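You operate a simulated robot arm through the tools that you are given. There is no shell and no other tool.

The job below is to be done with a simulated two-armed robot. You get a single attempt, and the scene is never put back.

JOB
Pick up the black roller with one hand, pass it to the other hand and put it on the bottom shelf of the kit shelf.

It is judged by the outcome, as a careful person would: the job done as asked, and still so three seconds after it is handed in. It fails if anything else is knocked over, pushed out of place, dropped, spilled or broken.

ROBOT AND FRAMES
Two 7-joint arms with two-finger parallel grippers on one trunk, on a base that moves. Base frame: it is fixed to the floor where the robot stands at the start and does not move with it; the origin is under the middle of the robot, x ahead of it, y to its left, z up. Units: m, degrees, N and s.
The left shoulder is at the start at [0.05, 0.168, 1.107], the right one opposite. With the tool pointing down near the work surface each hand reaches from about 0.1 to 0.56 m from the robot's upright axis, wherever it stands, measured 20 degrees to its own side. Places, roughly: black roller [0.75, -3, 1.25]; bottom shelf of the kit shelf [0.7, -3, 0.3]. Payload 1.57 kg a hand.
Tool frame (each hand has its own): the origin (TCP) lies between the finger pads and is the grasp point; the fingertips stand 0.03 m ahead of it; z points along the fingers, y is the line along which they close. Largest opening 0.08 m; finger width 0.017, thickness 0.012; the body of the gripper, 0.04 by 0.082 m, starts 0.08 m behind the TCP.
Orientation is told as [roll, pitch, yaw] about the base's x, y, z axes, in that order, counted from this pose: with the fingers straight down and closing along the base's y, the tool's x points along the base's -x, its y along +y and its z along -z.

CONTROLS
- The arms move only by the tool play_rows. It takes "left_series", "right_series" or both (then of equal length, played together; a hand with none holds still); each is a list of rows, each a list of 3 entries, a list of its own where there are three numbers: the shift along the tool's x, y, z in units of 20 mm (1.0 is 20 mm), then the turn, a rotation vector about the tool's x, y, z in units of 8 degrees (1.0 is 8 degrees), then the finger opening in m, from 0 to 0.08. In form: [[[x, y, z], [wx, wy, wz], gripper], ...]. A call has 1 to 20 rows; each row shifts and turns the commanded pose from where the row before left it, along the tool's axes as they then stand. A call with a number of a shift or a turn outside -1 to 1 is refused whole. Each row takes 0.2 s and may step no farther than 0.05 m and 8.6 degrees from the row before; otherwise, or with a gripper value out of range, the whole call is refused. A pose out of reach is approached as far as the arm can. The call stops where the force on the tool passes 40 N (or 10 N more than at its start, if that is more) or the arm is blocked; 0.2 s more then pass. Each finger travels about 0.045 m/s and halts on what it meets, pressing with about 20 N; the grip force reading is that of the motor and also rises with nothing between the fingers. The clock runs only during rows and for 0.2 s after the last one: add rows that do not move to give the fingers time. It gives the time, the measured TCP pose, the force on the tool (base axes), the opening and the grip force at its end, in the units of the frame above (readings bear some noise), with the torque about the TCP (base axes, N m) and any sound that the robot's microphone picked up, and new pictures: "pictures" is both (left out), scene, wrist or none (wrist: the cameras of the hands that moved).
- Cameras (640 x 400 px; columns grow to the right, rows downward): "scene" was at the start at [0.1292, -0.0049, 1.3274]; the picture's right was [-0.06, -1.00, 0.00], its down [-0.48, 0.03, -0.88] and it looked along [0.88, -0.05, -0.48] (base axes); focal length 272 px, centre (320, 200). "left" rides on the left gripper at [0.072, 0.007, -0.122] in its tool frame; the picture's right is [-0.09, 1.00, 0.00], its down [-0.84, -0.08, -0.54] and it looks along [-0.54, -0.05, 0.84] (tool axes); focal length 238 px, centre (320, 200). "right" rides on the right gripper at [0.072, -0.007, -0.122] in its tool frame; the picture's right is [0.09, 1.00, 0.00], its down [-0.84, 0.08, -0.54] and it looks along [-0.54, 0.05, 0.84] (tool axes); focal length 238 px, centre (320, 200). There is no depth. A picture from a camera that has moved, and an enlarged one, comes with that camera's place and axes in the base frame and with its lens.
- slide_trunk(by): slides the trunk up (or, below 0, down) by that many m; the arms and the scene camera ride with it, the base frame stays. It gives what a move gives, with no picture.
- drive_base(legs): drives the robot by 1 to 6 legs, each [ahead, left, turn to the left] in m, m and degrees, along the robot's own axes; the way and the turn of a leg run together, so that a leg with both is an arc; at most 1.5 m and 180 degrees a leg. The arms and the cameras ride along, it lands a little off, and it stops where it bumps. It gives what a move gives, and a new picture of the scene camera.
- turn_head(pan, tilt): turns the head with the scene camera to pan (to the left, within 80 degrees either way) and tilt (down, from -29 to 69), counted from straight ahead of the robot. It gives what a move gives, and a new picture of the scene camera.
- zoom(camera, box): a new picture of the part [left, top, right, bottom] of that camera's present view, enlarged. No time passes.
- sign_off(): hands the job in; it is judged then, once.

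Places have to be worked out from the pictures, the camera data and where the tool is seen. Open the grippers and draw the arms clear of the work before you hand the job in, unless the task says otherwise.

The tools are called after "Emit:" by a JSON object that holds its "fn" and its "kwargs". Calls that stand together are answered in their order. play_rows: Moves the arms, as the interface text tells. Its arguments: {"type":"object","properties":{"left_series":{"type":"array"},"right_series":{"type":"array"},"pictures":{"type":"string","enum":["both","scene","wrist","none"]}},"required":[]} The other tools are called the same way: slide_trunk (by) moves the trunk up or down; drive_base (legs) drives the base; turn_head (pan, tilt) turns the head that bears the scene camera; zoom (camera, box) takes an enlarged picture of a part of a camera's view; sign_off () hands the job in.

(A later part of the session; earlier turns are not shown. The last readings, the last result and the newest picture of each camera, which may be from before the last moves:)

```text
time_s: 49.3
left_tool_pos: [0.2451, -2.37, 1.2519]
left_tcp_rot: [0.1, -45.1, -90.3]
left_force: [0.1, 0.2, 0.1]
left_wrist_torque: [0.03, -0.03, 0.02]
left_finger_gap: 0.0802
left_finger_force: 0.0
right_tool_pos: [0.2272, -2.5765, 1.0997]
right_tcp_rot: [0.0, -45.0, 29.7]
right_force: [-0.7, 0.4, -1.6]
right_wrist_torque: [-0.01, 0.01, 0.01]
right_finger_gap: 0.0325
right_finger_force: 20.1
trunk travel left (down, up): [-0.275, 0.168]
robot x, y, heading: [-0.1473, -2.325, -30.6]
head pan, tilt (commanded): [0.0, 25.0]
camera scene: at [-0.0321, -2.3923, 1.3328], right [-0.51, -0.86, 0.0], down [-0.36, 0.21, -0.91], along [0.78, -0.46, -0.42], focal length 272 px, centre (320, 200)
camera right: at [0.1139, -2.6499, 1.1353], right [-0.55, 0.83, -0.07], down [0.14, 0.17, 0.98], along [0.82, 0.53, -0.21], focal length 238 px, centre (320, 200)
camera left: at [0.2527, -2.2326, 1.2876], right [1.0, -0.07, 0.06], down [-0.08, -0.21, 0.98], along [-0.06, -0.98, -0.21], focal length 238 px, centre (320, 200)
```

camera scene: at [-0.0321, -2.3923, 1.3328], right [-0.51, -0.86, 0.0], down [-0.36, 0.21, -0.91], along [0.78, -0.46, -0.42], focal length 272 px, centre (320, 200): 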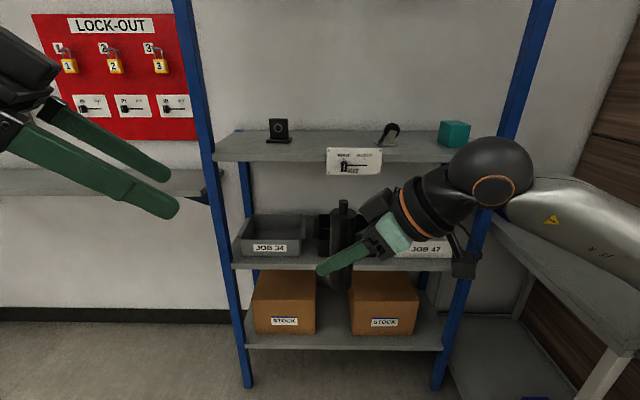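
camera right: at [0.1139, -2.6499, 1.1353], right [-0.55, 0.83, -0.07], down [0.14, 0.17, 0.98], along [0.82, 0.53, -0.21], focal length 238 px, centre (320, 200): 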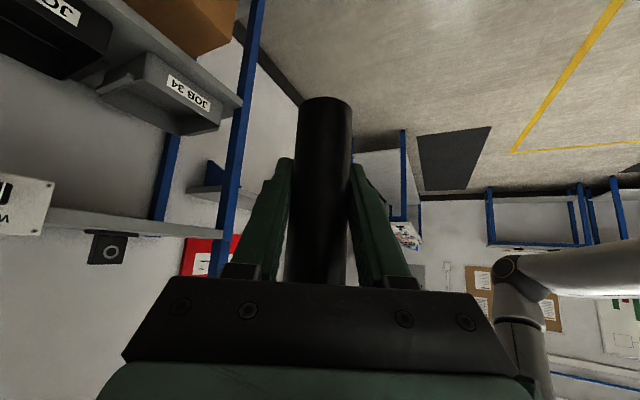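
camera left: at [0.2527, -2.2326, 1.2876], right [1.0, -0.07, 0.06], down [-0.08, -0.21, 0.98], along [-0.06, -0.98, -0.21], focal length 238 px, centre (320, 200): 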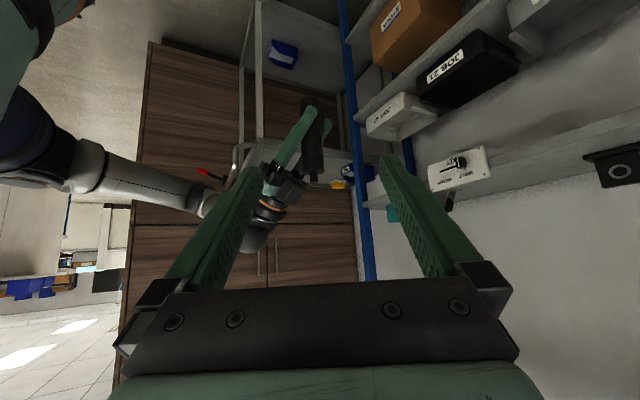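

Both hands reach these poses. To keep the two sets of fingers from crossing, I'll make the hands exactly opposite: another 30° on each, with the left hand pitched up to 25° below horizontal so it can take the roller near the top.

Emit:
{"fn": "play_rows", "kwargs": {"right_series": [[[0, 0, 0], [-0.707, 0, -0.707], 0.02], [[0, 0, 0], [-0.707, 0, -0.707], 0.02], [[0, 0, 0], [-0.707, 0, -0.707], 0.02], [[0, 0, 0], [-0.53, 0, -0.53], 0.02], [[0, 0, 0], [0, 0, 0], 0.02], [[0, 0, 0], [0, 0, 0], 0.02], [[0, 0, 0], [0, 0, 0], 0.02], [[0, 0, 0], [0, 0, 0], 0.02]], "left_series": [[[0, 0, 0], [0.707, 0, 0.707], 0.08], [[0, 0, 0], [0.707, 0, 0.707], 0.08], [[0, 0, 0], [0.707, 0, 0.707], 0.08], [[0, 0, 0], [0.53, 0, 0.53], 0.08], [[0, 0, 0], [0, -1, 0], 0.08], [[0, 0, 0], [0, -1, 0], 0.08], [[0, 0, 0], [0, -0.5, 0], 0.08], [[0, 0, 0], [0, 0, 0], 0.08]], "pictures": "both"}}

```text
time_s: 51.1
left_tool_pos: [0.1783, -2.3683, 1.2475]
left_tcp_rot: [0.1, -65.0, -120.4]
left_force: [0.1, 0.9, -0.4]
left_wrist_torque: [0.03, 0.01, 0.0]
left_finger_gap: 0.08
left_finger_force: 0.1
left hand out of reach, approached as far as the arm can: row 2, 3, 4
right_tool_pos: [0.2279, -2.5756, 1.1014]
right_tcp_rot: [0.0, -45.1, 33.7]
right_force: [-0.6, 0.2, -1.8]
right_wrist_torque: [0.0, 0.01, -0.04]
right_finger_gap: 0.0327
right_finger_force: 20.2
right hand out of reach, approached as far as the arm can: row 1, 2, 3, 4
trunk travel left (down, up): [-0.275, 0.168]
robot x, y, heading: [-0.143, -2.3278, -30.6]
head pan, tilt (commanded): [0.0, 25.0]
camera scene: at [-0.032, -2.3923, 1.3328], right [-0.51, -0.86, 0.0], down [-0.36, 0.21, -0.91], along [0.78, -0.46, -0.42], focal length 272 px, centre (320, 200)
camera right: at [0.1193, -2.6577, 1.1353], right [-0.61, 0.79, -0.07], down [0.13, 0.18, 0.98], along [0.78, 0.58, -0.21], focal length 238 px, centre (320, 200)
camera left: at [0.2542, -2.2494, 1.2346], right [0.84, -0.54, 0.08], down [0.0, 0.16, 0.99], along [-0.54, -0.83, 0.14], focal length 238 px, centre (320, 200)
```

scene: 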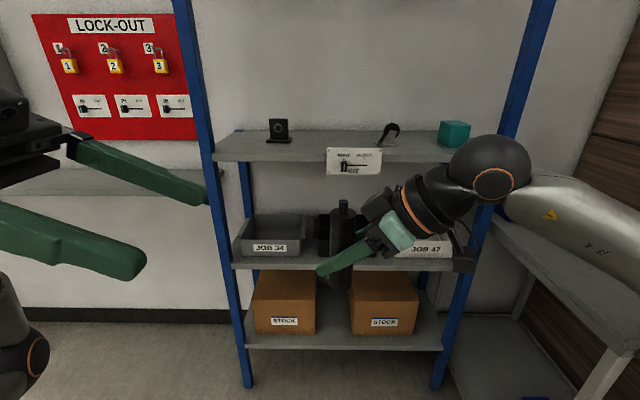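
right: 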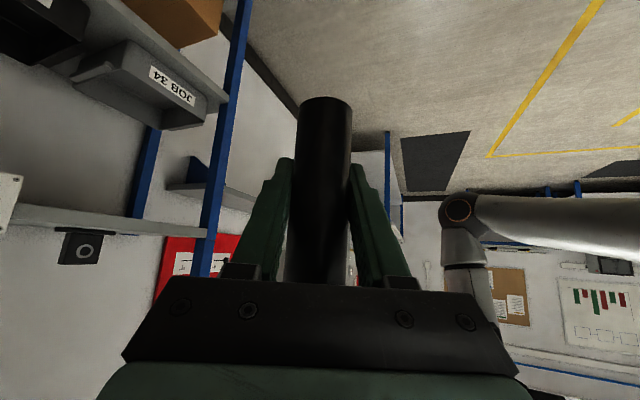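
left: 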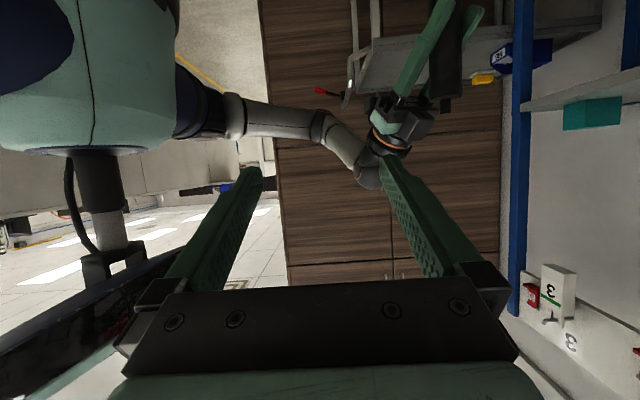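

The right hand's yaw stops at 64° to my heading, and the left is at -90°, so they are 26° off exactly opposite. That still works if the left takes the roller close to its top with only its fingertips past the axis. I zoom in to fix the roller's exact position.

Emit:
{"fn": "zoom", "kwargs": {"camera": "scene", "box": [240, 160, 480, 310]}}

Emit:
{"fn": "zoom", "kwargs": {"camera": "left", "box": [300, 0, 620, 200]}}

```text
2.67 times, centred on (360, 235) of scene
camera zoom: at [-0.032, -2.3923, 1.3328], right [-0.51, -0.86, 0.0], down [-0.36, 0.21, -0.91], along [0.78, -0.46, -0.42], focal length 726 px, centre (213, 107)
```

zoom: 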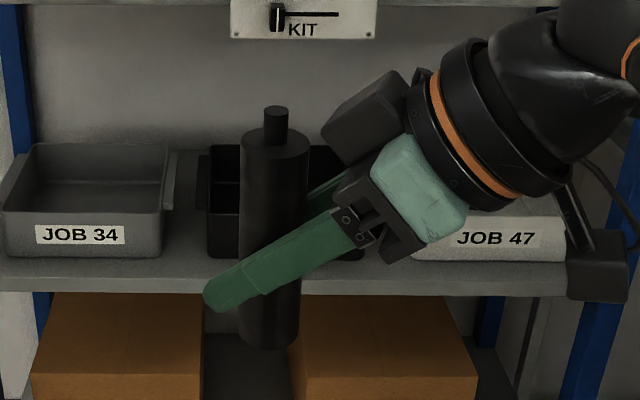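

```text
2.00 times, centred on (460, 100) of left
camera zoom: at [0.2542, -2.2494, 1.2346], right [0.84, -0.54, 0.08], down [0.0, 0.16, 0.99], along [-0.54, -0.83, 0.14], focal length 477 px, centre (40, 400)
```

zoom: 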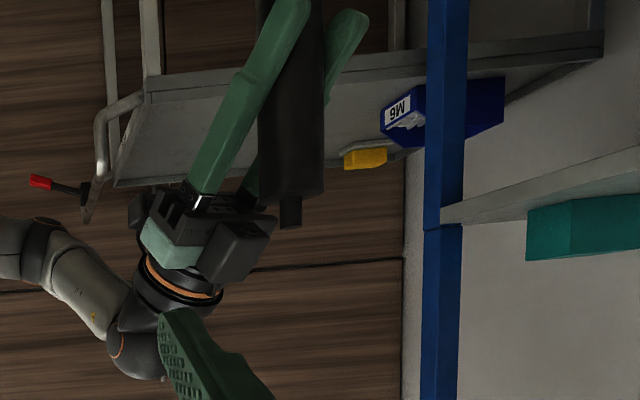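

Triangulating, the roller axis is at about (0.227,-2.578), with the body top at z≈1.168. That matches the right TCP. I move the left hand to a pre-grasp 0.12 m back along its finger axis with the opening narrowed to 50 mm.

Emit:
{"fn": "play_rows", "kwargs": {"left_series": [[[0.094, 0.926, 0.246], [0, 0, 0], 0.07], [[0.094, 0.926, 0.246], [0, 0, 0], 0.06], [[0.094, 0.926, 0.246], [0, 0, 0], 0.05], [[0.094, 0.926, 0.246], [0, 0, 0], 0.05], [[0.094, 0.926, 0.246], [0, 0, 0], 0.05], [[0.094, 0.926, 0.246], [0, 0, 0], 0.05], [[0.094, 0.926, 0.246], [0, 0, 0], 0.05], [[0.094, 0.926, 0.246], [0, 0, 0], 0.05], [[0, 0, 0], [0, 0, 0], 0.05]], "pictures": "both"}}

Emit:
{"fn": "zoom", "kwargs": {"camera": "scene", "box": [160, 130, 480, 330]}}

```text
time_s: 53.1
left_tool_pos: [0.1766, -2.414, 1.2418]
left_tcp_rot: [-0.2, -65.0, -120.1]
left_force: [-0.2, 0.0, 0.2]
left_wrist_torque: [0.02, 0.0, -0.06]
left_finger_gap: 0.05
left_finger_force: 0.0
left hand out of reach, approached as far as the arm can: row 2, 3, 4, 5, 6, 7, 8
right_tool_pos: [0.229, -2.5765, 1.1]
right_tcp_rot: [0.0, -44.9, 33.7]
right_force: [-0.9, 0.3, -1.8]
right_wrist_torque: [0.0, 0.03, 0.02]
right_finger_gap: 0.0324
right_finger_force: 20.0
trunk travel left (down, up): [-0.275, 0.168]
robot x, y, heading: [-0.1442, -2.3279, -30.2]
head pan, tilt (commanded): [0.0, 25.0]
camera scene: at [-0.032, -2.3923, 1.3328], right [-0.51, -0.86, 0.0], down [-0.36, 0.21, -0.91], along [0.78, -0.46, -0.42], focal length 272 px, centre (320, 200)
camera left: at [0.2534, -2.2961, 1.2274], right [0.84, -0.53, 0.08], down [0.0, 0.16, 0.99], along [-0.54, -0.83, 0.13], focal length 238 px, centre (320, 200)
```

scene: 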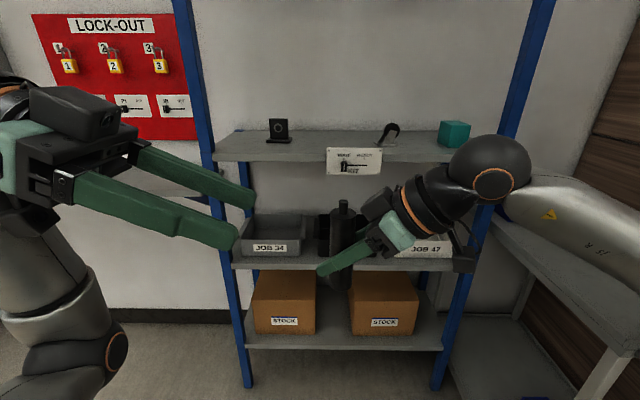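
left: 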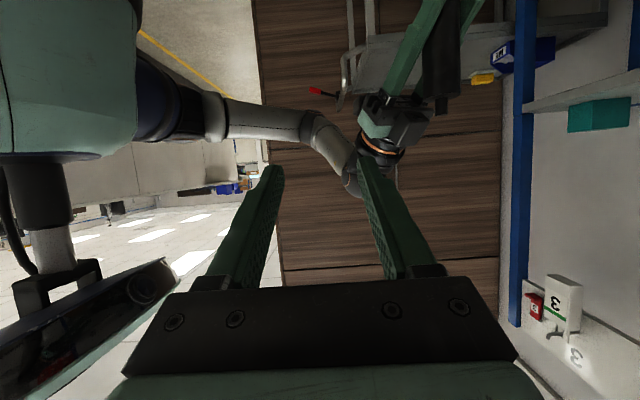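

```text
2.00 times, centred on (320, 230) of scene
camera zoom: at [-0.032, -2.3923, 1.3328], right [-0.51, -0.86, 0.0], down [-0.36, 0.21, -0.91], along [0.78, -0.46, -0.42], focal length 544 px, centre (320, 140)
```

zoom: 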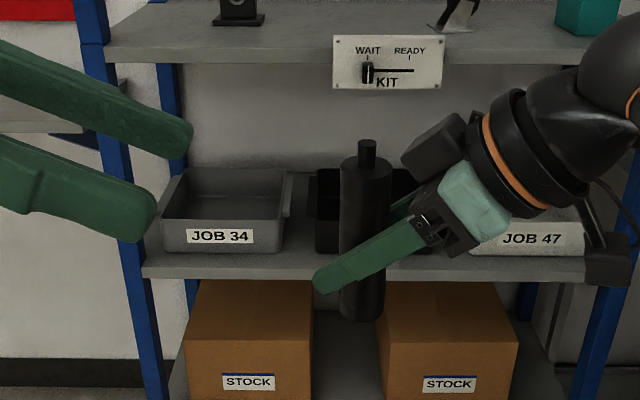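

The left arm can't get there with the hand turned that far. A 45° pitch with about 110° between the hands also keeps the fingers apart if the left takes the very top of the body. So I back the left hand off and turn it to yaw -78°, pitch 45°.

Emit:
{"fn": "play_rows", "kwargs": {"left_series": [[[0, 0, -1], [0, 0, 0], 0.05], [[0, 0, -1], [0, 0, 0], 0.05], [[0, 0, -1], [0, 0, 0], 0.05], [[0, 0, 0], [0, 1, 0], 0.05], [[0, 0, 0], [0, 1, 0], 0.05], [[0, 0, 0], [0, 0.5, 0], 0.05], [[0, 0, 0], [-0.707, 0, -0.707], 0.05], [[0, 0, 0], [-0.707, 0, -0.707], 0.05], [[0, 0, 0], [-0.707, 0, -0.707], 0.05], [[0, 0, 0], [-0.707, 0, -0.707], 0.05], [[0, 0, 0], [-0.707, 0, -0.707], 0.05], [[0, 0, 0], [-0.19, 0, -0.19], 0.05], [[0, 0, 0], [0, 0, 0], 0.05]], "pictures": "both"}}

```text
time_s: 55.9
left_tool_pos: [0.1762, -2.3636, 1.2661]
left_tcp_rot: [0.0, -45.0, -78.0]
left_force: [0.2, 0.4, -0.1]
left_wrist_torque: [0.03, -0.02, -0.01]
left_finger_gap: 0.0501
left_finger_force: 0.0
left hand out of reach, approached as far as the arm can: row 2, 3, 4, 5, 6
right_tool_pos: [0.2282, -2.5762, 1.1004]
right_tcp_rot: [0.0, -45.1, 33.8]
right_force: [-0.3, -0.6, -0.9]
right_wrist_torque: [0.0, -0.03, 0.02]
right_finger_gap: 0.0327
right_finger_force: 19.9
trunk travel left (down, up): [-0.275, 0.168]
robot x, y, heading: [-0.1465, -2.3229, -30.2]
head pan, tilt (commanded): [0.0, 25.0]
camera scene: at [-0.032, -2.3923, 1.3328], right [-0.51, -0.86, 0.0], down [-0.36, 0.21, -0.91], along [0.78, -0.46, -0.42], focal length 272 px, centre (320, 200)
camera left: at [0.154, -2.2277, 1.3018], right [0.99, 0.14, 0.07], down [-0.03, -0.22, 0.98], along [0.15, -0.97, -0.21], focal length 238 px, centre (320, 200)
```

scene: 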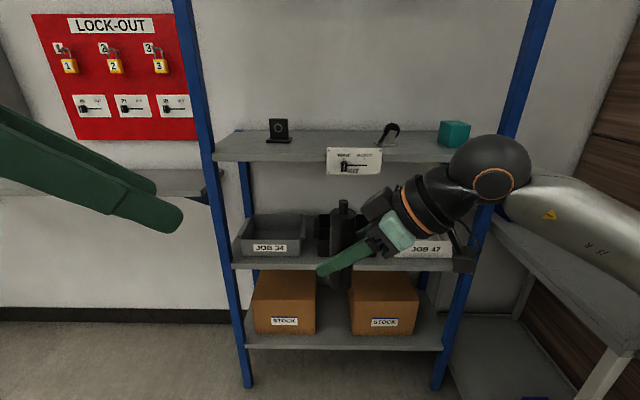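
left: 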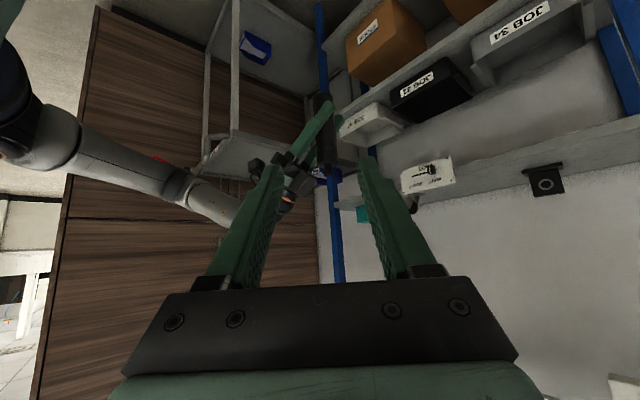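

The left hand is at yaw -78°, pitch 45°. I bring it to 0.12 m before the roller top along its finger axis and check the alignment.

Emit:
{"fn": "play_rows", "kwargs": {"left_series": [[[-0.685, 0.0425, 0.828], [0, 0, 0], 0.05], [[-0.685, 0.0425, 0.828], [0, 0, 0], 0.05], [[-0.685, 0.0425, 0.828], [0, 0, 0], 0.05], [[-0.685, 0.0425, 0.828], [0, 0, 0], 0.05], [[-0.685, 0.0425, 0.828], [0, 0, 0], 0.05], [[-0.685, 0.0425, 0.828], [0, 0, 0], 0.05], [[0, 0, 0], [0, 0, 0], 0.05]], "pictures": "both"}}

Emit:
{"fn": "zoom", "kwargs": {"camera": "scene", "box": [200, 120, 440, 290]}}

Emit:
{"fn": "zoom", "kwargs": {"camera": "left", "box": [200, 60, 440, 220]}}

```text
time_s: 57.5
left_tool_pos: [0.2084, -2.4889, 1.2528]
left_tcp_rot: [-0.1, -45.1, -78.1]
left_force: [0.1, -0.1, 0.3]
left_wrist_torque: [-0.02, 0.02, -0.03]
left_finger_gap: 0.0498
left_finger_force: 0.1
right_tool_pos: [0.2287, -2.5764, 1.0994]
right_tcp_rot: [0.0, -45.1, 33.6]
right_force: [-0.9, -0.2, -1.2]
right_wrist_torque: [0.0, 0.02, 0.01]
right_finger_gap: 0.0327
right_finger_force: 20.2
trunk travel left (down, up): [-0.275, 0.168]
robot x, y, heading: [-0.1441, -2.3253, -30.4]
head pan, tilt (commanded): [0.0, 25.0]
camera scene: at [-0.032, -2.3922, 1.3328], right [-0.51, -0.86, 0.0], down [-0.36, 0.21, -0.91], along [0.78, -0.46, -0.42], focal length 272 px, centre (320, 200)
camera left: at [0.1859, -2.3531, 1.289], right [0.99, 0.14, 0.07], down [-0.03, -0.22, 0.98], along [0.15, -0.97, -0.21], focal length 238 px, centre (320, 200)
```

scene: 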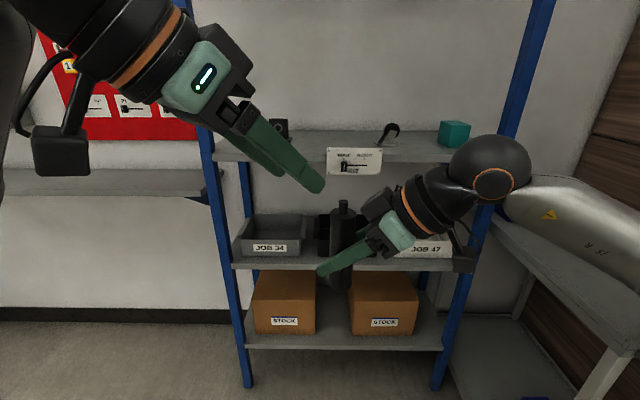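
left: 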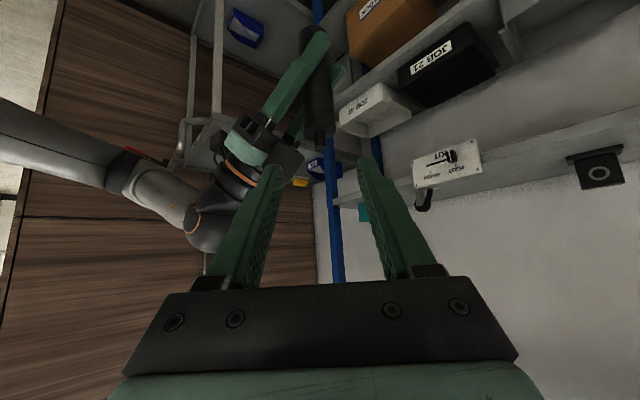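

```text
2.35 times, centred on (320, 205) of scene
camera zoom: at [-0.032, -2.3922, 1.3328], right [-0.51, -0.86, 0.0], down [-0.36, 0.21, -0.91], along [0.78, -0.46, -0.42], focal length 640 px, centre (320, 188)
```

zoom: 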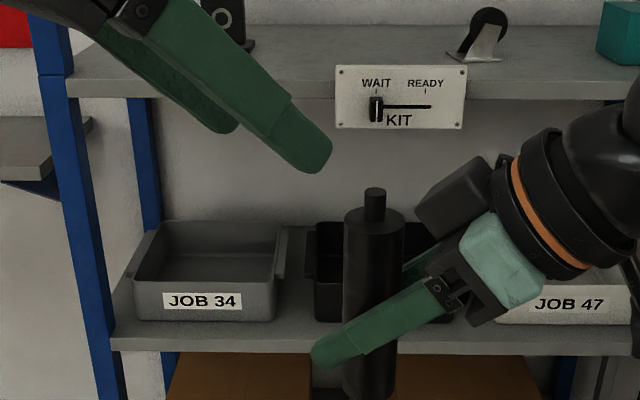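

```text
2.50 times, centred on (320, 140) of left
camera zoom: at [0.1859, -2.3531, 1.289], right [0.99, 0.14, 0.07], down [-0.03, -0.22, 0.98], along [0.15, -0.97, -0.21], focal length 596 px, centre (320, 350)
```

zoom: 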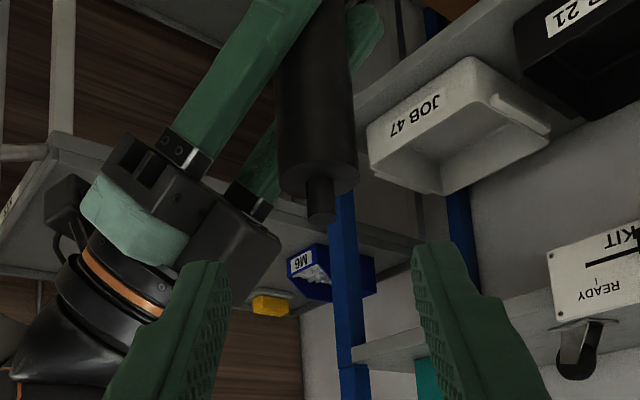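

The left view shows the roller top centred between the left fingers. It triangulates to (0.226,-2.579), body top z≈1.166. I narrow the opening to 44 mm and advance 80 mm of the remaining 119 mm along the finger axis.

Emit:
{"fn": "play_rows", "kwargs": {"left_series": [[[0, -0.011, 0.995], [0, 0, 0], 0.044], [[0, -0.011, 0.995], [0, 0, 0], 0.044], [[0, -0.011, 0.995], [0, 0, 0], 0.044], [[0, -0.011, 0.995], [0, 0, 0], 0.044], [[0, 0, 0], [0, 0, 0], 0.044]], "pictures": "both"}}

Emit:
{"fn": "zoom", "kwargs": {"camera": "scene", "box": [240, 140, 440, 300]}}

Emit:
{"fn": "zoom", "kwargs": {"camera": "left", "box": [200, 60, 440, 220]}}

```text
time_s: 58.7
left_tool_pos: [0.2185, -2.5439, 1.1975]
left_tcp_rot: [-0.1, -45.0, -78.0]
left_force: [0.2, 0.1, 0.4]
left_wrist_torque: [-0.01, 0.02, -0.01]
left_finger_gap: 0.044
left_finger_force: 0.2
right_tool_pos: [0.2279, -2.5755, 1.0997]
right_tcp_rot: [0.1, -45.0, 33.6]
right_force: [0.0, -0.3, -1.7]
right_wrist_torque: [0.01, 0.02, 0.01]
right_finger_gap: 0.0322
right_finger_force: 19.3
trunk travel left (down, up): [-0.275, 0.168]
robot x, y, heading: [-0.1441, -2.3245, -30.2]
head pan, tilt (commanded): [0.0, 25.0]
camera scene: at [-0.0321, -2.3923, 1.3328], right [-0.51, -0.86, 0.0], down [-0.36, 0.21, -0.91], along [0.78, -0.46, -0.42], focal length 272 px, centre (320, 200)
camera left: at [0.1966, -2.408, 1.2334], right [0.99, 0.14, 0.06], down [-0.03, -0.22, 0.98], along [0.15, -0.97, -0.21], focal length 238 px, centre (320, 200)
```

scene: 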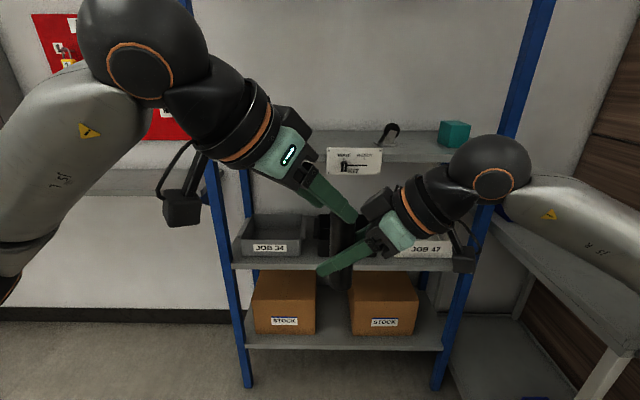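
left: 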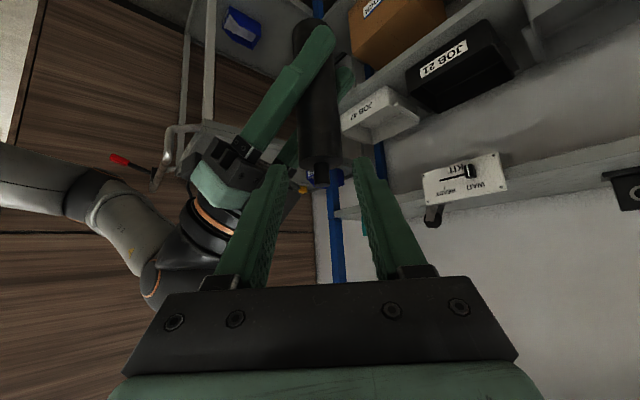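

```text
2.50 times, centred on (340, 220) of scene
camera zoom: at [-0.0321, -2.3923, 1.3328], right [-0.51, -0.86, 0.0], down [-0.36, 0.21, -0.91], along [0.78, -0.46, -0.42], focal length 681 px, centre (270, 150)
```

zoom: 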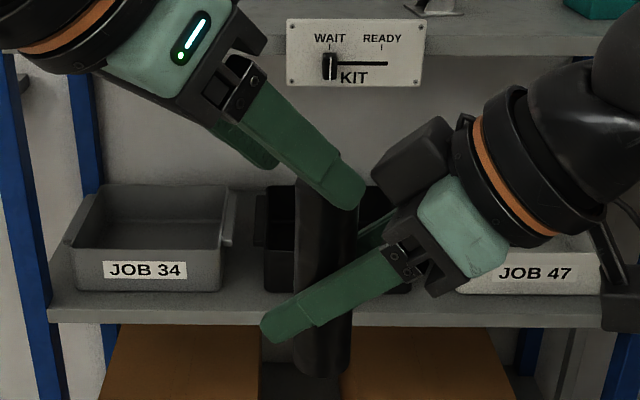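

```text
2.50 times, centred on (320, 140) of left
camera zoom: at [0.1966, -2.408, 1.2334], right [0.99, 0.14, 0.06], down [-0.03, -0.22, 0.98], along [0.15, -0.97, -0.21], focal length 596 px, centre (320, 350)
```

zoom: 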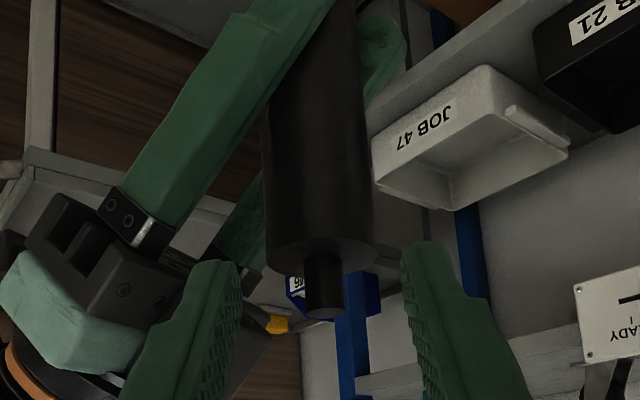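

Checking the geometry against the right gripper's housing, this 45° line would pass within a few millimetres of it. A flatter 25° approach leaves about 8–10 mm everywhere. I back the left hand off 80 mm, flatten it by 20° and set a new pre-grasp.

Emit:
{"fn": "play_rows", "kwargs": {"left_series": [[[0, 0, -1], [0, 0, 0], 0.044], [[0, 0, -1], [0, 0, 0], 0.044], [[0, 0, -1], [0, 0, 0], 0.044], [[0, 0, -1], [0, 0, 0], 0.044], [[0, 0, 0], [0, -1, 0], 0.044], [[0, 0, 0], [0, -1, 0], 0.044], [[0, 0, 0], [0, -0.5, 0], 0.044], [[0.77, 0, 0.185], [0, 0, 0], 0.044], [[0.77, 0, 0.185], [0, 0, 0], 0.044], [[0.77, 0, 0.185], [0, 0, 0], 0.044], [[0, 0, 0], [0, 0, 0], 0.044]], "pictures": "both"}}

Emit:
{"fn": "zoom", "kwargs": {"camera": "scene", "box": [200, 120, 440, 290]}}

Emit:
{"fn": "zoom", "kwargs": {"camera": "left", "box": [200, 40, 440, 200]}}

```text
time_s: 61.1
left_tool_pos: [0.2056, -2.4791, 1.2078]
left_tcp_rot: [-0.1, -65.0, -78.0]
left_force: [-1.1, -0.6, -0.5]
left_wrist_torque: [0.0, 0.04, -0.03]
left_finger_gap: 0.0441
left_finger_force: 0.1
right_tool_pos: [0.2282, -2.5763, 1.0996]
right_tcp_rot: [0.0, -45.0, 33.7]
right_force: [-0.2, -0.3, -1.6]
right_wrist_torque: [0.04, 0.01, 0.01]
right_finger_gap: 0.0324
right_finger_force: 19.6
trunk travel left (down, up): [-0.275, 0.168]
robot x, y, heading: [-0.1435, -2.325, -30.3]
head pan, tilt (commanded): [0.0, 25.0]
camera scene: at [-0.032, -2.3923, 1.3328], right [-0.51, -0.86, 0.0], down [-0.36, 0.21, -0.91], along [0.78, -0.46, -0.42], focal length 272 px, centre (320, 200)
camera left: at [0.1824, -2.3394, 1.1941], right [0.98, 0.17, 0.08], down [-0.1, 0.12, 0.99], along [0.15, -0.98, 0.14], focal length 238 px, centre (320, 200)
```

scene: 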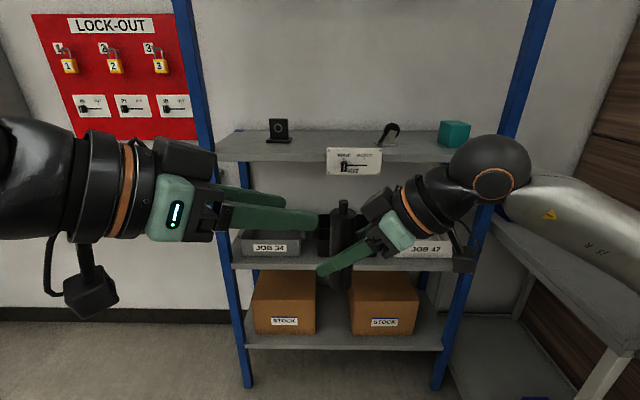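
left: 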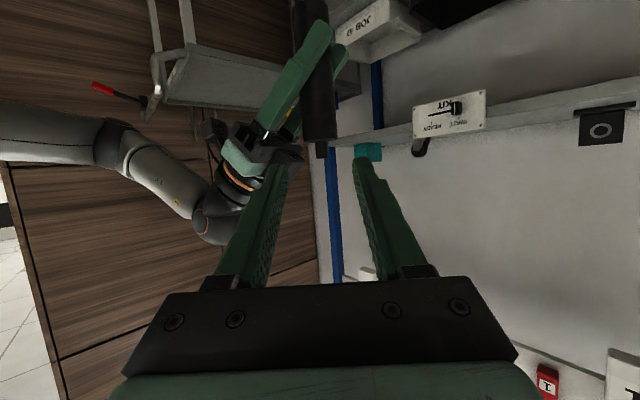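

```text
2.35 times, centred on (320, 205) of scene
camera zoom: at [-0.032, -2.3923, 1.3328], right [-0.51, -0.86, 0.0], down [-0.36, 0.21, -0.91], along [0.78, -0.46, -0.42], focal length 640 px, centre (320, 188)
```

zoom: 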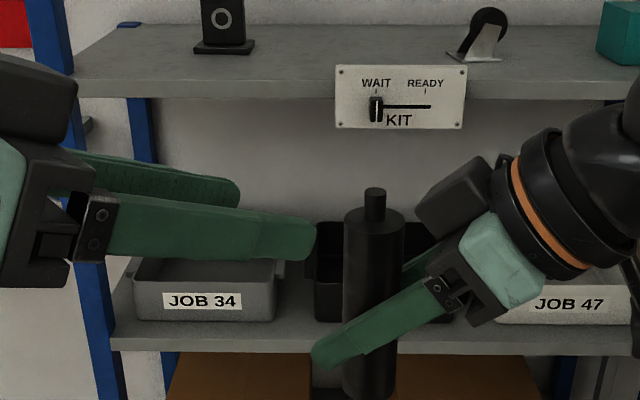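

```text
2.50 times, centred on (320, 120) of left
camera zoom: at [0.1824, -2.3394, 1.1941], right [0.98, 0.17, 0.08], down [-0.1, 0.12, 0.99], along [0.15, -0.98, 0.14], focal length 596 px, centre (320, 400)
```

zoom: 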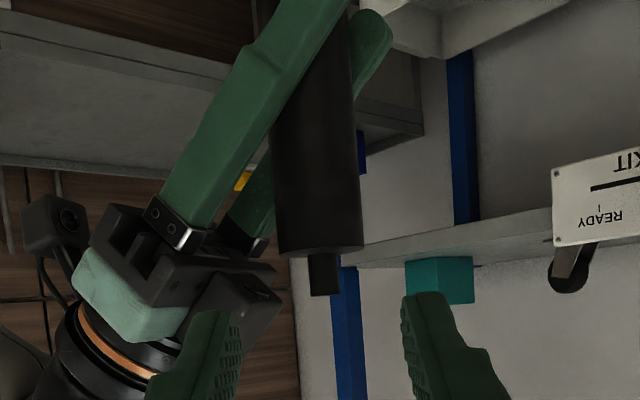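

The pose is exactly as planned, and the roller is centred between the left fingers to within about 1 mm. I advance 60 mm and look again before the last 40 mm.

Emit:
{"fn": "play_rows", "kwargs": {"left_series": [[[0, -0.01, 1], [0, 0, 0], 0.044], [[0, -0.01, 1], [0, 0, 0], 0.044], [[0, -0.01, 1], [0, 0, 0], 0.044], [[0, 0, 0], [0, 0, 0], 0.044]], "pictures": "both"}}

Emit:
{"fn": "zoom", "kwargs": {"camera": "scene", "box": [240, 140, 440, 290]}}

Emit:
{"fn": "zoom", "kwargs": {"camera": "left", "box": [200, 40, 440, 200]}}

```text
time_s: 62.1
left_tool_pos: [0.217, -2.532, 1.1816]
left_tcp_rot: [0.0, -65.0, -78.2]
left_force: [-0.5, 0.0, -1.0]
left_wrist_torque: [0.0, 0.0, 0.04]
left_finger_gap: 0.044
left_finger_force: 0.1
right_tool_pos: [0.2282, -2.5749, 1.1001]
right_tcp_rot: [0.0, -45.0, 33.7]
right_force: [-0.6, -0.5, -1.8]
right_wrist_torque: [0.02, -0.01, -0.02]
right_finger_gap: 0.0329
right_finger_force: 20.1
trunk travel left (down, up): [-0.275, 0.168]
robot x, y, heading: [-0.1407, -2.3264, -30.3]
head pan, tilt (commanded): [0.0, 25.0]
camera scene: at [-0.032, -2.3922, 1.3328], right [-0.51, -0.86, 0.0], down [-0.36, 0.21, -0.91], along [0.78, -0.46, -0.42], focal length 272 px, centre (320, 200)
camera left: at [0.1936, -2.3926, 1.169], right [0.98, 0.17, 0.08], down [-0.1, 0.12, 0.99], along [0.15, -0.98, 0.13], focal length 238 px, centre (320, 200)
```

scene: 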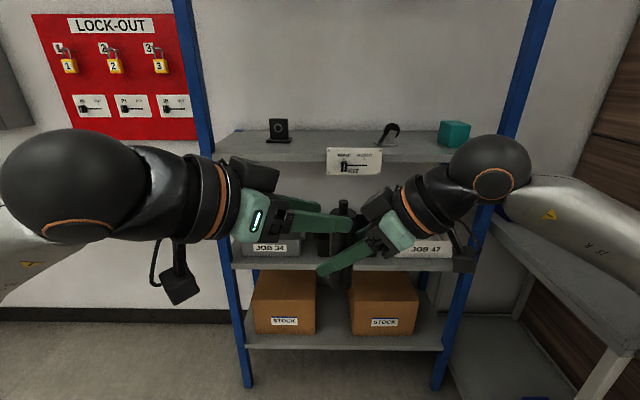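
left: 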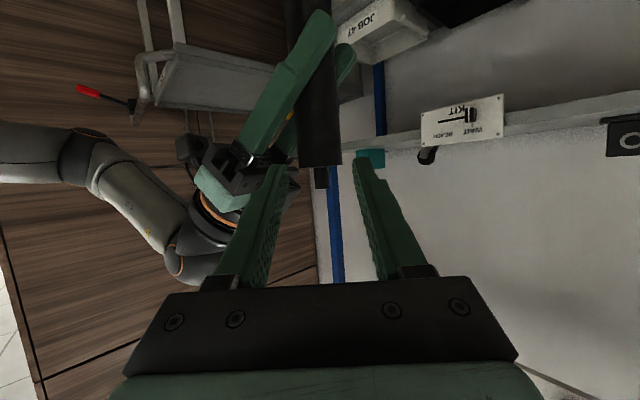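

```text
2.67 times, centred on (340, 215) of scene
camera zoom: at [-0.032, -2.3922, 1.3328], right [-0.51, -0.86, 0.0], down [-0.36, 0.21, -0.91], along [0.78, -0.46, -0.42], focal length 726 px, centre (267, 160)
```

zoom: 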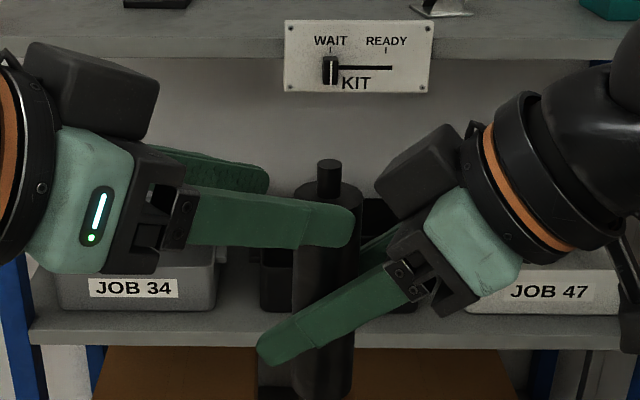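

```text
2.50 times, centred on (320, 120) of left
camera zoom: at [0.1936, -2.3926, 1.169], right [0.98, 0.17, 0.08], down [-0.1, 0.12, 0.99], along [0.15, -0.98, 0.13], focal length 596 px, centre (320, 400)
```

zoom: 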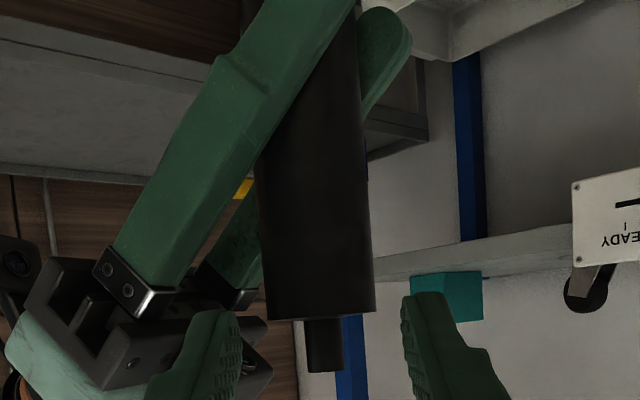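

The fingers straddle the top of the roller evenly, and there is a visible gap to the right finger and housing. I advance the last 38 mm.

Emit:
{"fn": "play_rows", "kwargs": {"left_series": [[[0, -0.025, 0.63], [0, 0, 0], 0.044], [[0, -0.025, 0.63], [0, 0, 0], 0.044], [[0, -0.0, 0.63], [0, 0, 0], 0.044], [[0, 0, 0], [0, 0, 0], 0.044]], "pictures": "both"}}

Emit:
{"fn": "zoom", "kwargs": {"camera": "scene", "box": [260, 150, 420, 270]}}

Emit:
{"fn": "zoom", "kwargs": {"camera": "left", "box": [200, 60, 440, 220]}}

Emit:
{"fn": "zoom", "kwargs": {"camera": "right", "box": [160, 60, 480, 300]}}

```text
time_s: 63.1
left_tool_pos: [0.2222, -2.566, 1.166]
left_tcp_rot: [-0.1, -65.0, -78.0]
left_force: [-0.2, -0.2, 0.9]
left_wrist_torque: [-0.02, -0.02, 0.01]
left_finger_gap: 0.0438
left_finger_force: 0.1
right_tool_pos: [0.2264, -2.5762, 1.1002]
right_tcp_rot: [0.1, -45.0, 33.8]
right_force: [-0.7, -0.3, -1.7]
right_wrist_torque: [0.01, -0.01, -0.01]
right_finger_gap: 0.0326
right_finger_force: 20.1
trunk travel left (down, up): [-0.275, 0.168]
robot x, y, heading: [-0.1457, -2.3227, -30.1]
head pan, tilt (commanded): [0.0, 25.0]
camera scene: at [-0.032, -2.3923, 1.3328], right [-0.51, -0.86, 0.0], down [-0.36, 0.21, -0.91], along [0.78, -0.46, -0.42], focal length 272 px, centre (320, 200)
camera left: at [0.1994, -2.4265, 1.1528], right [0.98, 0.17, 0.08], down [-0.1, 0.12, 0.99], along [0.16, -0.98, 0.13], focal length 238 px, centre (320, 200)
```

scene: 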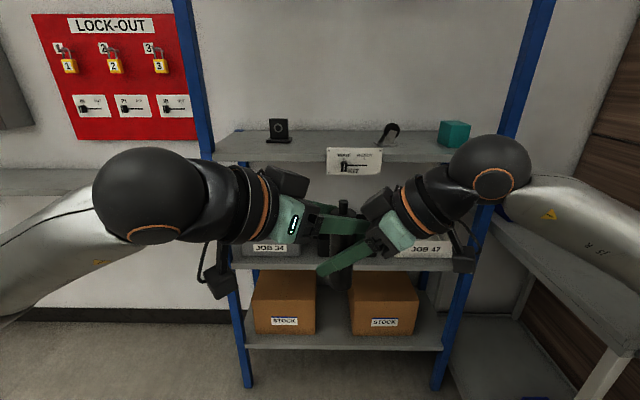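
left: 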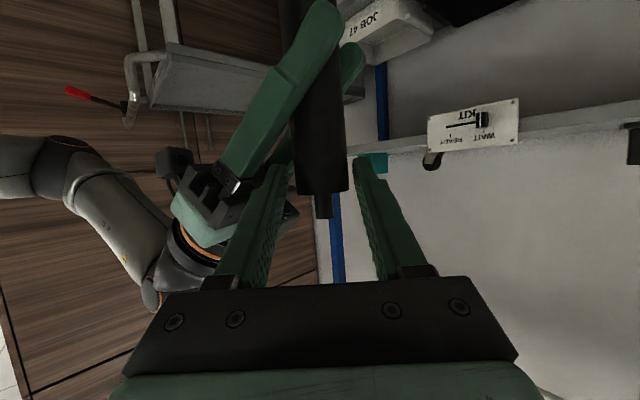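

```text
3.33 times, centred on (340, 210) of scene
camera zoom: at [-0.032, -2.3923, 1.3328], right [-0.51, -0.86, 0.0], down [-0.36, 0.21, -0.91], along [0.78, -0.46, -0.42], focal length 907 px, centre (253, 167)
```

zoom: 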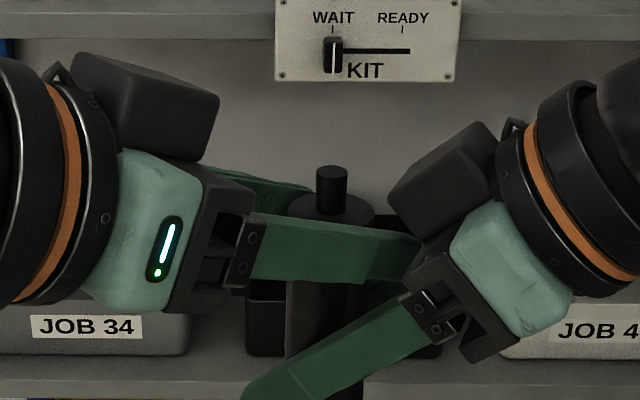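

```text
2.50 times, centred on (320, 140) of left
camera zoom: at [0.1994, -2.4265, 1.1528], right [0.98, 0.17, 0.08], down [-0.1, 0.12, 0.99], along [0.16, -0.98, 0.13], focal length 596 px, centre (320, 350)
```

zoom: 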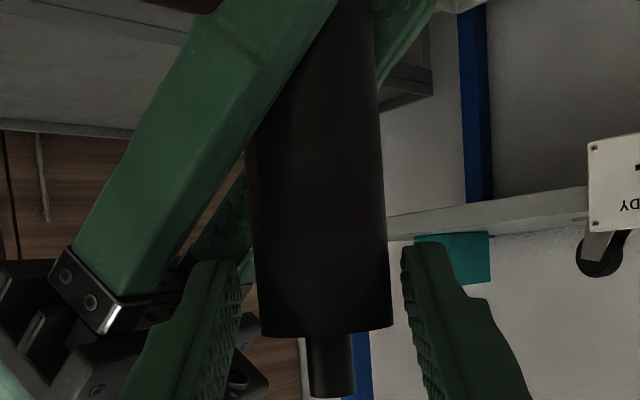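

```text
1.67 times, centred on (320, 180) of right
camera zoom: at [0.1193, -2.6576, 1.1353], right [-0.61, 0.79, -0.07], down [0.13, 0.18, 0.98], along [0.78, 0.58, -0.21], focal length 397 px, centre (320, 233)
```

zoom: 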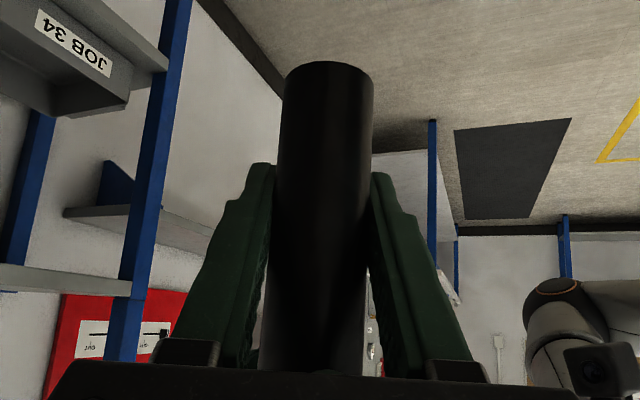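

The left fingers now surround the top of the roller body with no contact force. I close the left hand while the right keeps holding.

Emit:
{"fn": "play_rows", "kwargs": {"left_series": [[[0, 0, 0], [0, 0, 0], 0.04], [[0, 0, 0], [0, 0, 0], 0.035], [[0, 0, 0], [0, 0, 0], 0.03], [[0, 0, 0], [0, 0, 0], 0.02], [[0, 0, 0], [0, 0, 0], 0.02], [[0, 0, 0], [0, 0, 0], 0.02]], "pictures": "both"}}

Emit:
{"fn": "zoom", "kwargs": {"camera": "scene", "box": [260, 150, 420, 270]}}

Emit:
{"fn": "zoom", "kwargs": {"camera": "left", "box": [200, 60, 440, 220]}}

```text
time_s: 64.5
left_tool_pos: [0.2236, -2.5666, 1.1655]
left_tcp_rot: [0.0, -65.0, -78.2]
left_force: [10.2, 1.9, -0.1]
left_wrist_torque: [-0.05, -0.15, 0.06]
left_finger_gap: 0.0328
left_finger_force: 20.1
right_tool_pos: [0.2265, -2.577, 1.0997]
right_tcp_rot: [0.0, -45.1, 33.7]
right_force: [-9.9, -2.4, -1.3]
right_wrist_torque: [0.16, -0.52, 0.05]
right_finger_gap: 0.0325
right_finger_force: 20.2
trunk travel left (down, up): [-0.275, 0.168]
robot x, y, heading: [-0.1445, -2.326, -30.1]
head pan, tilt (commanded): [0.0, 25.0]
camera scene: at [-0.032, -2.3923, 1.3328], right [-0.51, -0.86, 0.0], down [-0.36, 0.21, -0.91], along [0.78, -0.46, -0.42], focal length 272 px, centre (320, 200)
camera left: at [0.1999, -2.4262, 1.1529], right [0.98, 0.17, 0.08], down [-0.1, 0.12, 0.99], along [0.16, -0.98, 0.13], focal length 238 px, centre (320, 200)
```

scene: 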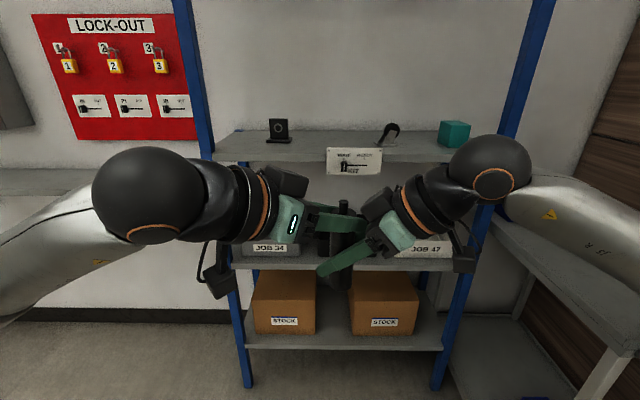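
left: 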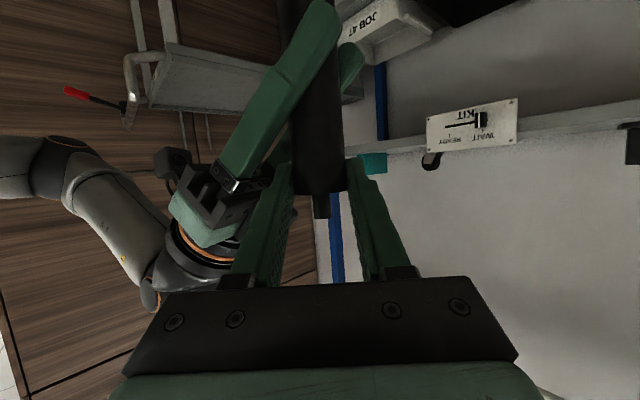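

```text
3.33 times, centred on (340, 210) of scene
camera zoom: at [-0.032, -2.3923, 1.3328], right [-0.51, -0.86, 0.0], down [-0.36, 0.21, -0.91], along [0.78, -0.46, -0.42], focal length 907 px, centre (253, 167)
```

zoom: 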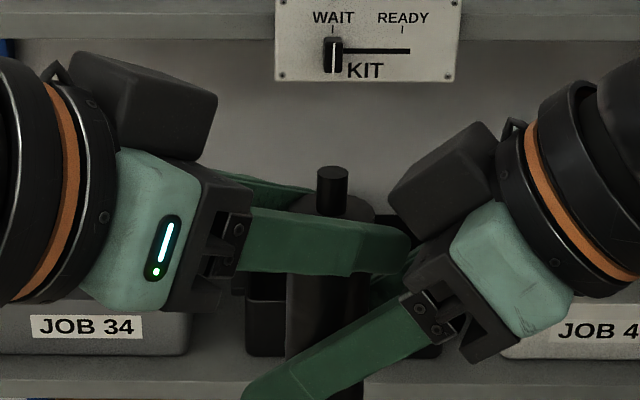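

```text
2.50 times, centred on (320, 140) of left
camera zoom: at [0.1999, -2.4262, 1.1529], right [0.98, 0.17, 0.08], down [-0.1, 0.12, 0.99], along [0.16, -0.98, 0.13], focal length 596 px, centre (320, 350)
```

zoom: 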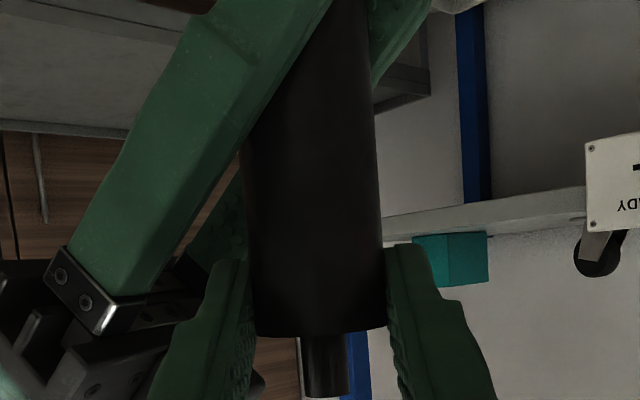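

Both hands hold the roller (left gap 32.8 mm, 20 N), with about 10 N sideways between them. I relax that with a 1.5 mm shift of the left hand, then open the right hand.

Emit:
{"fn": "play_rows", "kwargs": {"left_series": [[[0, 0.04, 0], [0, 0, 0], 0.02], [[0, 0.035, 0], [0, 0, 0], 0.02], [[0, 0, 0], [0, 0, 0], 0.02]], "pictures": "none"}}

```text
time_s: 65.3
left_tool_pos: [0.223, -2.5654, 1.166]
left_tcp_rot: [0.0, -65.0, -78.2]
left_force: [7.2, 0.1, -0.2]
left_wrist_torque: [0.11, -0.3, 0.02]
left_finger_gap: 0.0327
left_finger_force: 20.1
right_tool_pos: [0.2298, -2.5756, 1.0996]
right_tcp_rot: [0.0, -45.0, 33.7]
right_force: [-6.4, -0.9, 0.4]
right_wrist_torque: [-0.02, -0.15, 0.14]
right_finger_gap: 0.0325
right_finger_force: 19.3
trunk travel left (down, up): [-0.275, 0.168]
robot x, y, heading: [-0.1436, -2.3264, -30.4]
head pan, tilt (commanded): [0.0, 25.0]
```

The sideways force dropped to about 7 N, so I shift once more by 2 mm and then open the right fingers.

Emit:
{"fn": "play_rows", "kwargs": {"left_series": [[[0, 0.06, 0], [0, 0, 0], 0.02], [[0, 0.04, 0], [0, 0, 0], 0.02], [[0, 0, 0], [0, 0, 0], 0.02], [[0, 0, 0], [0, 0, 0], 0.02], [[0, 0, 0], [0, 0, 0], 0.02], [[0, 0, 0], [0, 0, 0], 0.02], [[0, 0, 0], [0, 0, 0], 0.02], [[0, 0, 0], [0, 0, 0], 0.02]], "right_series": [[[0, 0, 0], [0, 0, 0], 0.02], [[0, 0, 0], [0, 0, 0], 0.02], [[0, 0, 0], [0, 0, 0], 0.02], [[0, 0, 0], [0, 0, 0], 0.04], [[0, 0, 0], [0, 0, 0], 0.05], [[0, 0, 0], [0, 0, 0], 0.06], [[0, 0, 0], [0, 0, 0], 0.07], [[0, 0, 0], [0, 0, 0], 0.07]], "pictures": "both"}}

Emit:
{"fn": "zoom", "kwargs": {"camera": "scene", "box": [240, 150, 440, 300]}}

```text
time_s: 67.1
left_tool_pos: [0.2237, -2.5659, 1.1663]
left_tcp_rot: [-0.1, -65.0, -78.1]
left_force: [0.1, 0.0, 0.1]
left_wrist_torque: [0.04, 0.01, 0.0]
left_finger_gap: 0.033
left_finger_force: 20.3
right_tool_pos: [0.2281, -2.5755, 1.0998]
right_tcp_rot: [0.0, -45.1, 33.7]
right_force: [-0.3, 1.0, 0.3]
right_wrist_torque: [0.02, -0.02, -0.02]
right_finger_gap: 0.0699
right_finger_force: 0.0
trunk travel left (down, up): [-0.275, 0.168]
robot x, y, heading: [-0.1475, -2.3253, -30.1]
head pan, tilt (commanded): [0.0, 25.0]
camera scene: at [-0.032, -2.3923, 1.3328], right [-0.51, -0.86, 0.0], down [-0.36, 0.21, -0.91], along [0.78, -0.46, -0.42], focal length 272 px, centre (320, 200)
camera right: at [0.1193, -2.6577, 1.1353], right [-0.61, 0.79, -0.07], down [0.13, 0.18, 0.98], along [0.78, 0.58, -0.21], focal length 238 px, centre (320, 200)
camera left: at [0.2024, -2.4255, 1.1531], right [0.98, 0.17, 0.08], down [-0.1, 0.12, 0.99], along [0.15, -0.98, 0.13], focal length 238 px, centre (320, 200)
```

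scene: 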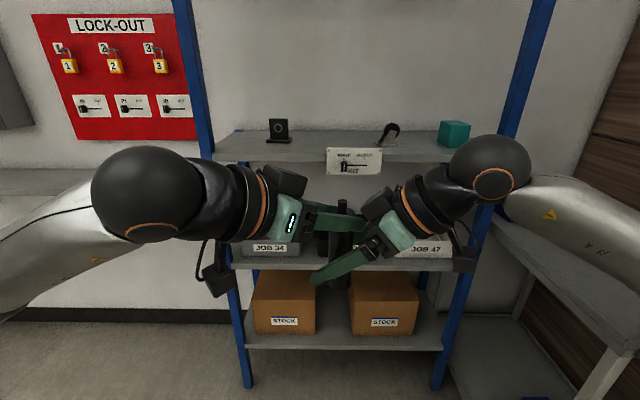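
right: 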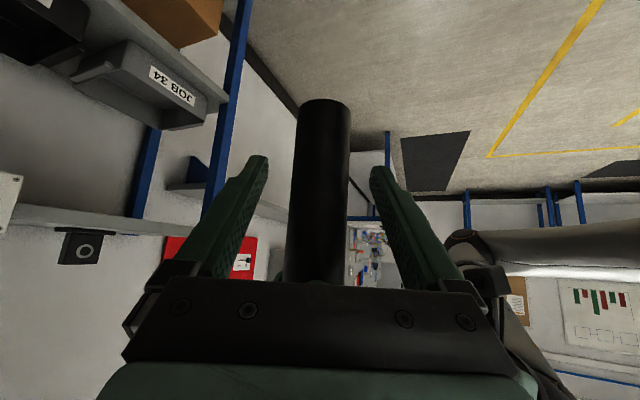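
left: 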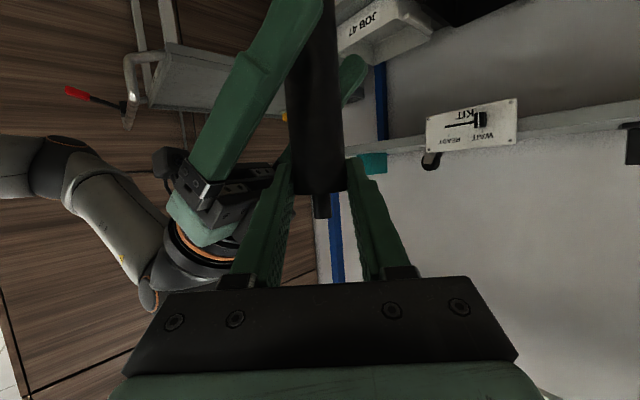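

```text
2.67 times, centred on (340, 225) of scene
camera zoom: at [-0.032, -2.3923, 1.3328], right [-0.51, -0.86, 0.0], down [-0.36, 0.21, -0.91], along [0.78, -0.46, -0.42], focal length 726 px, centre (267, 133)
```

zoom: 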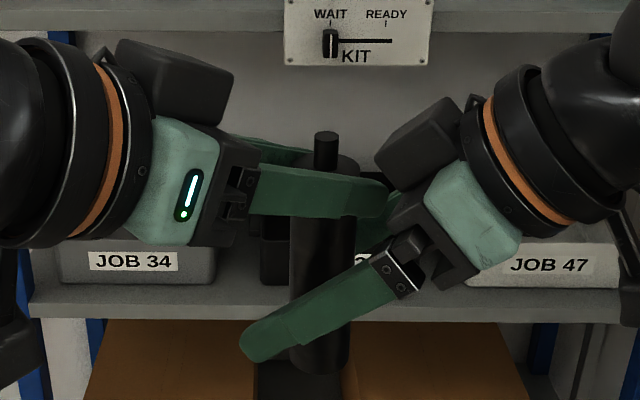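

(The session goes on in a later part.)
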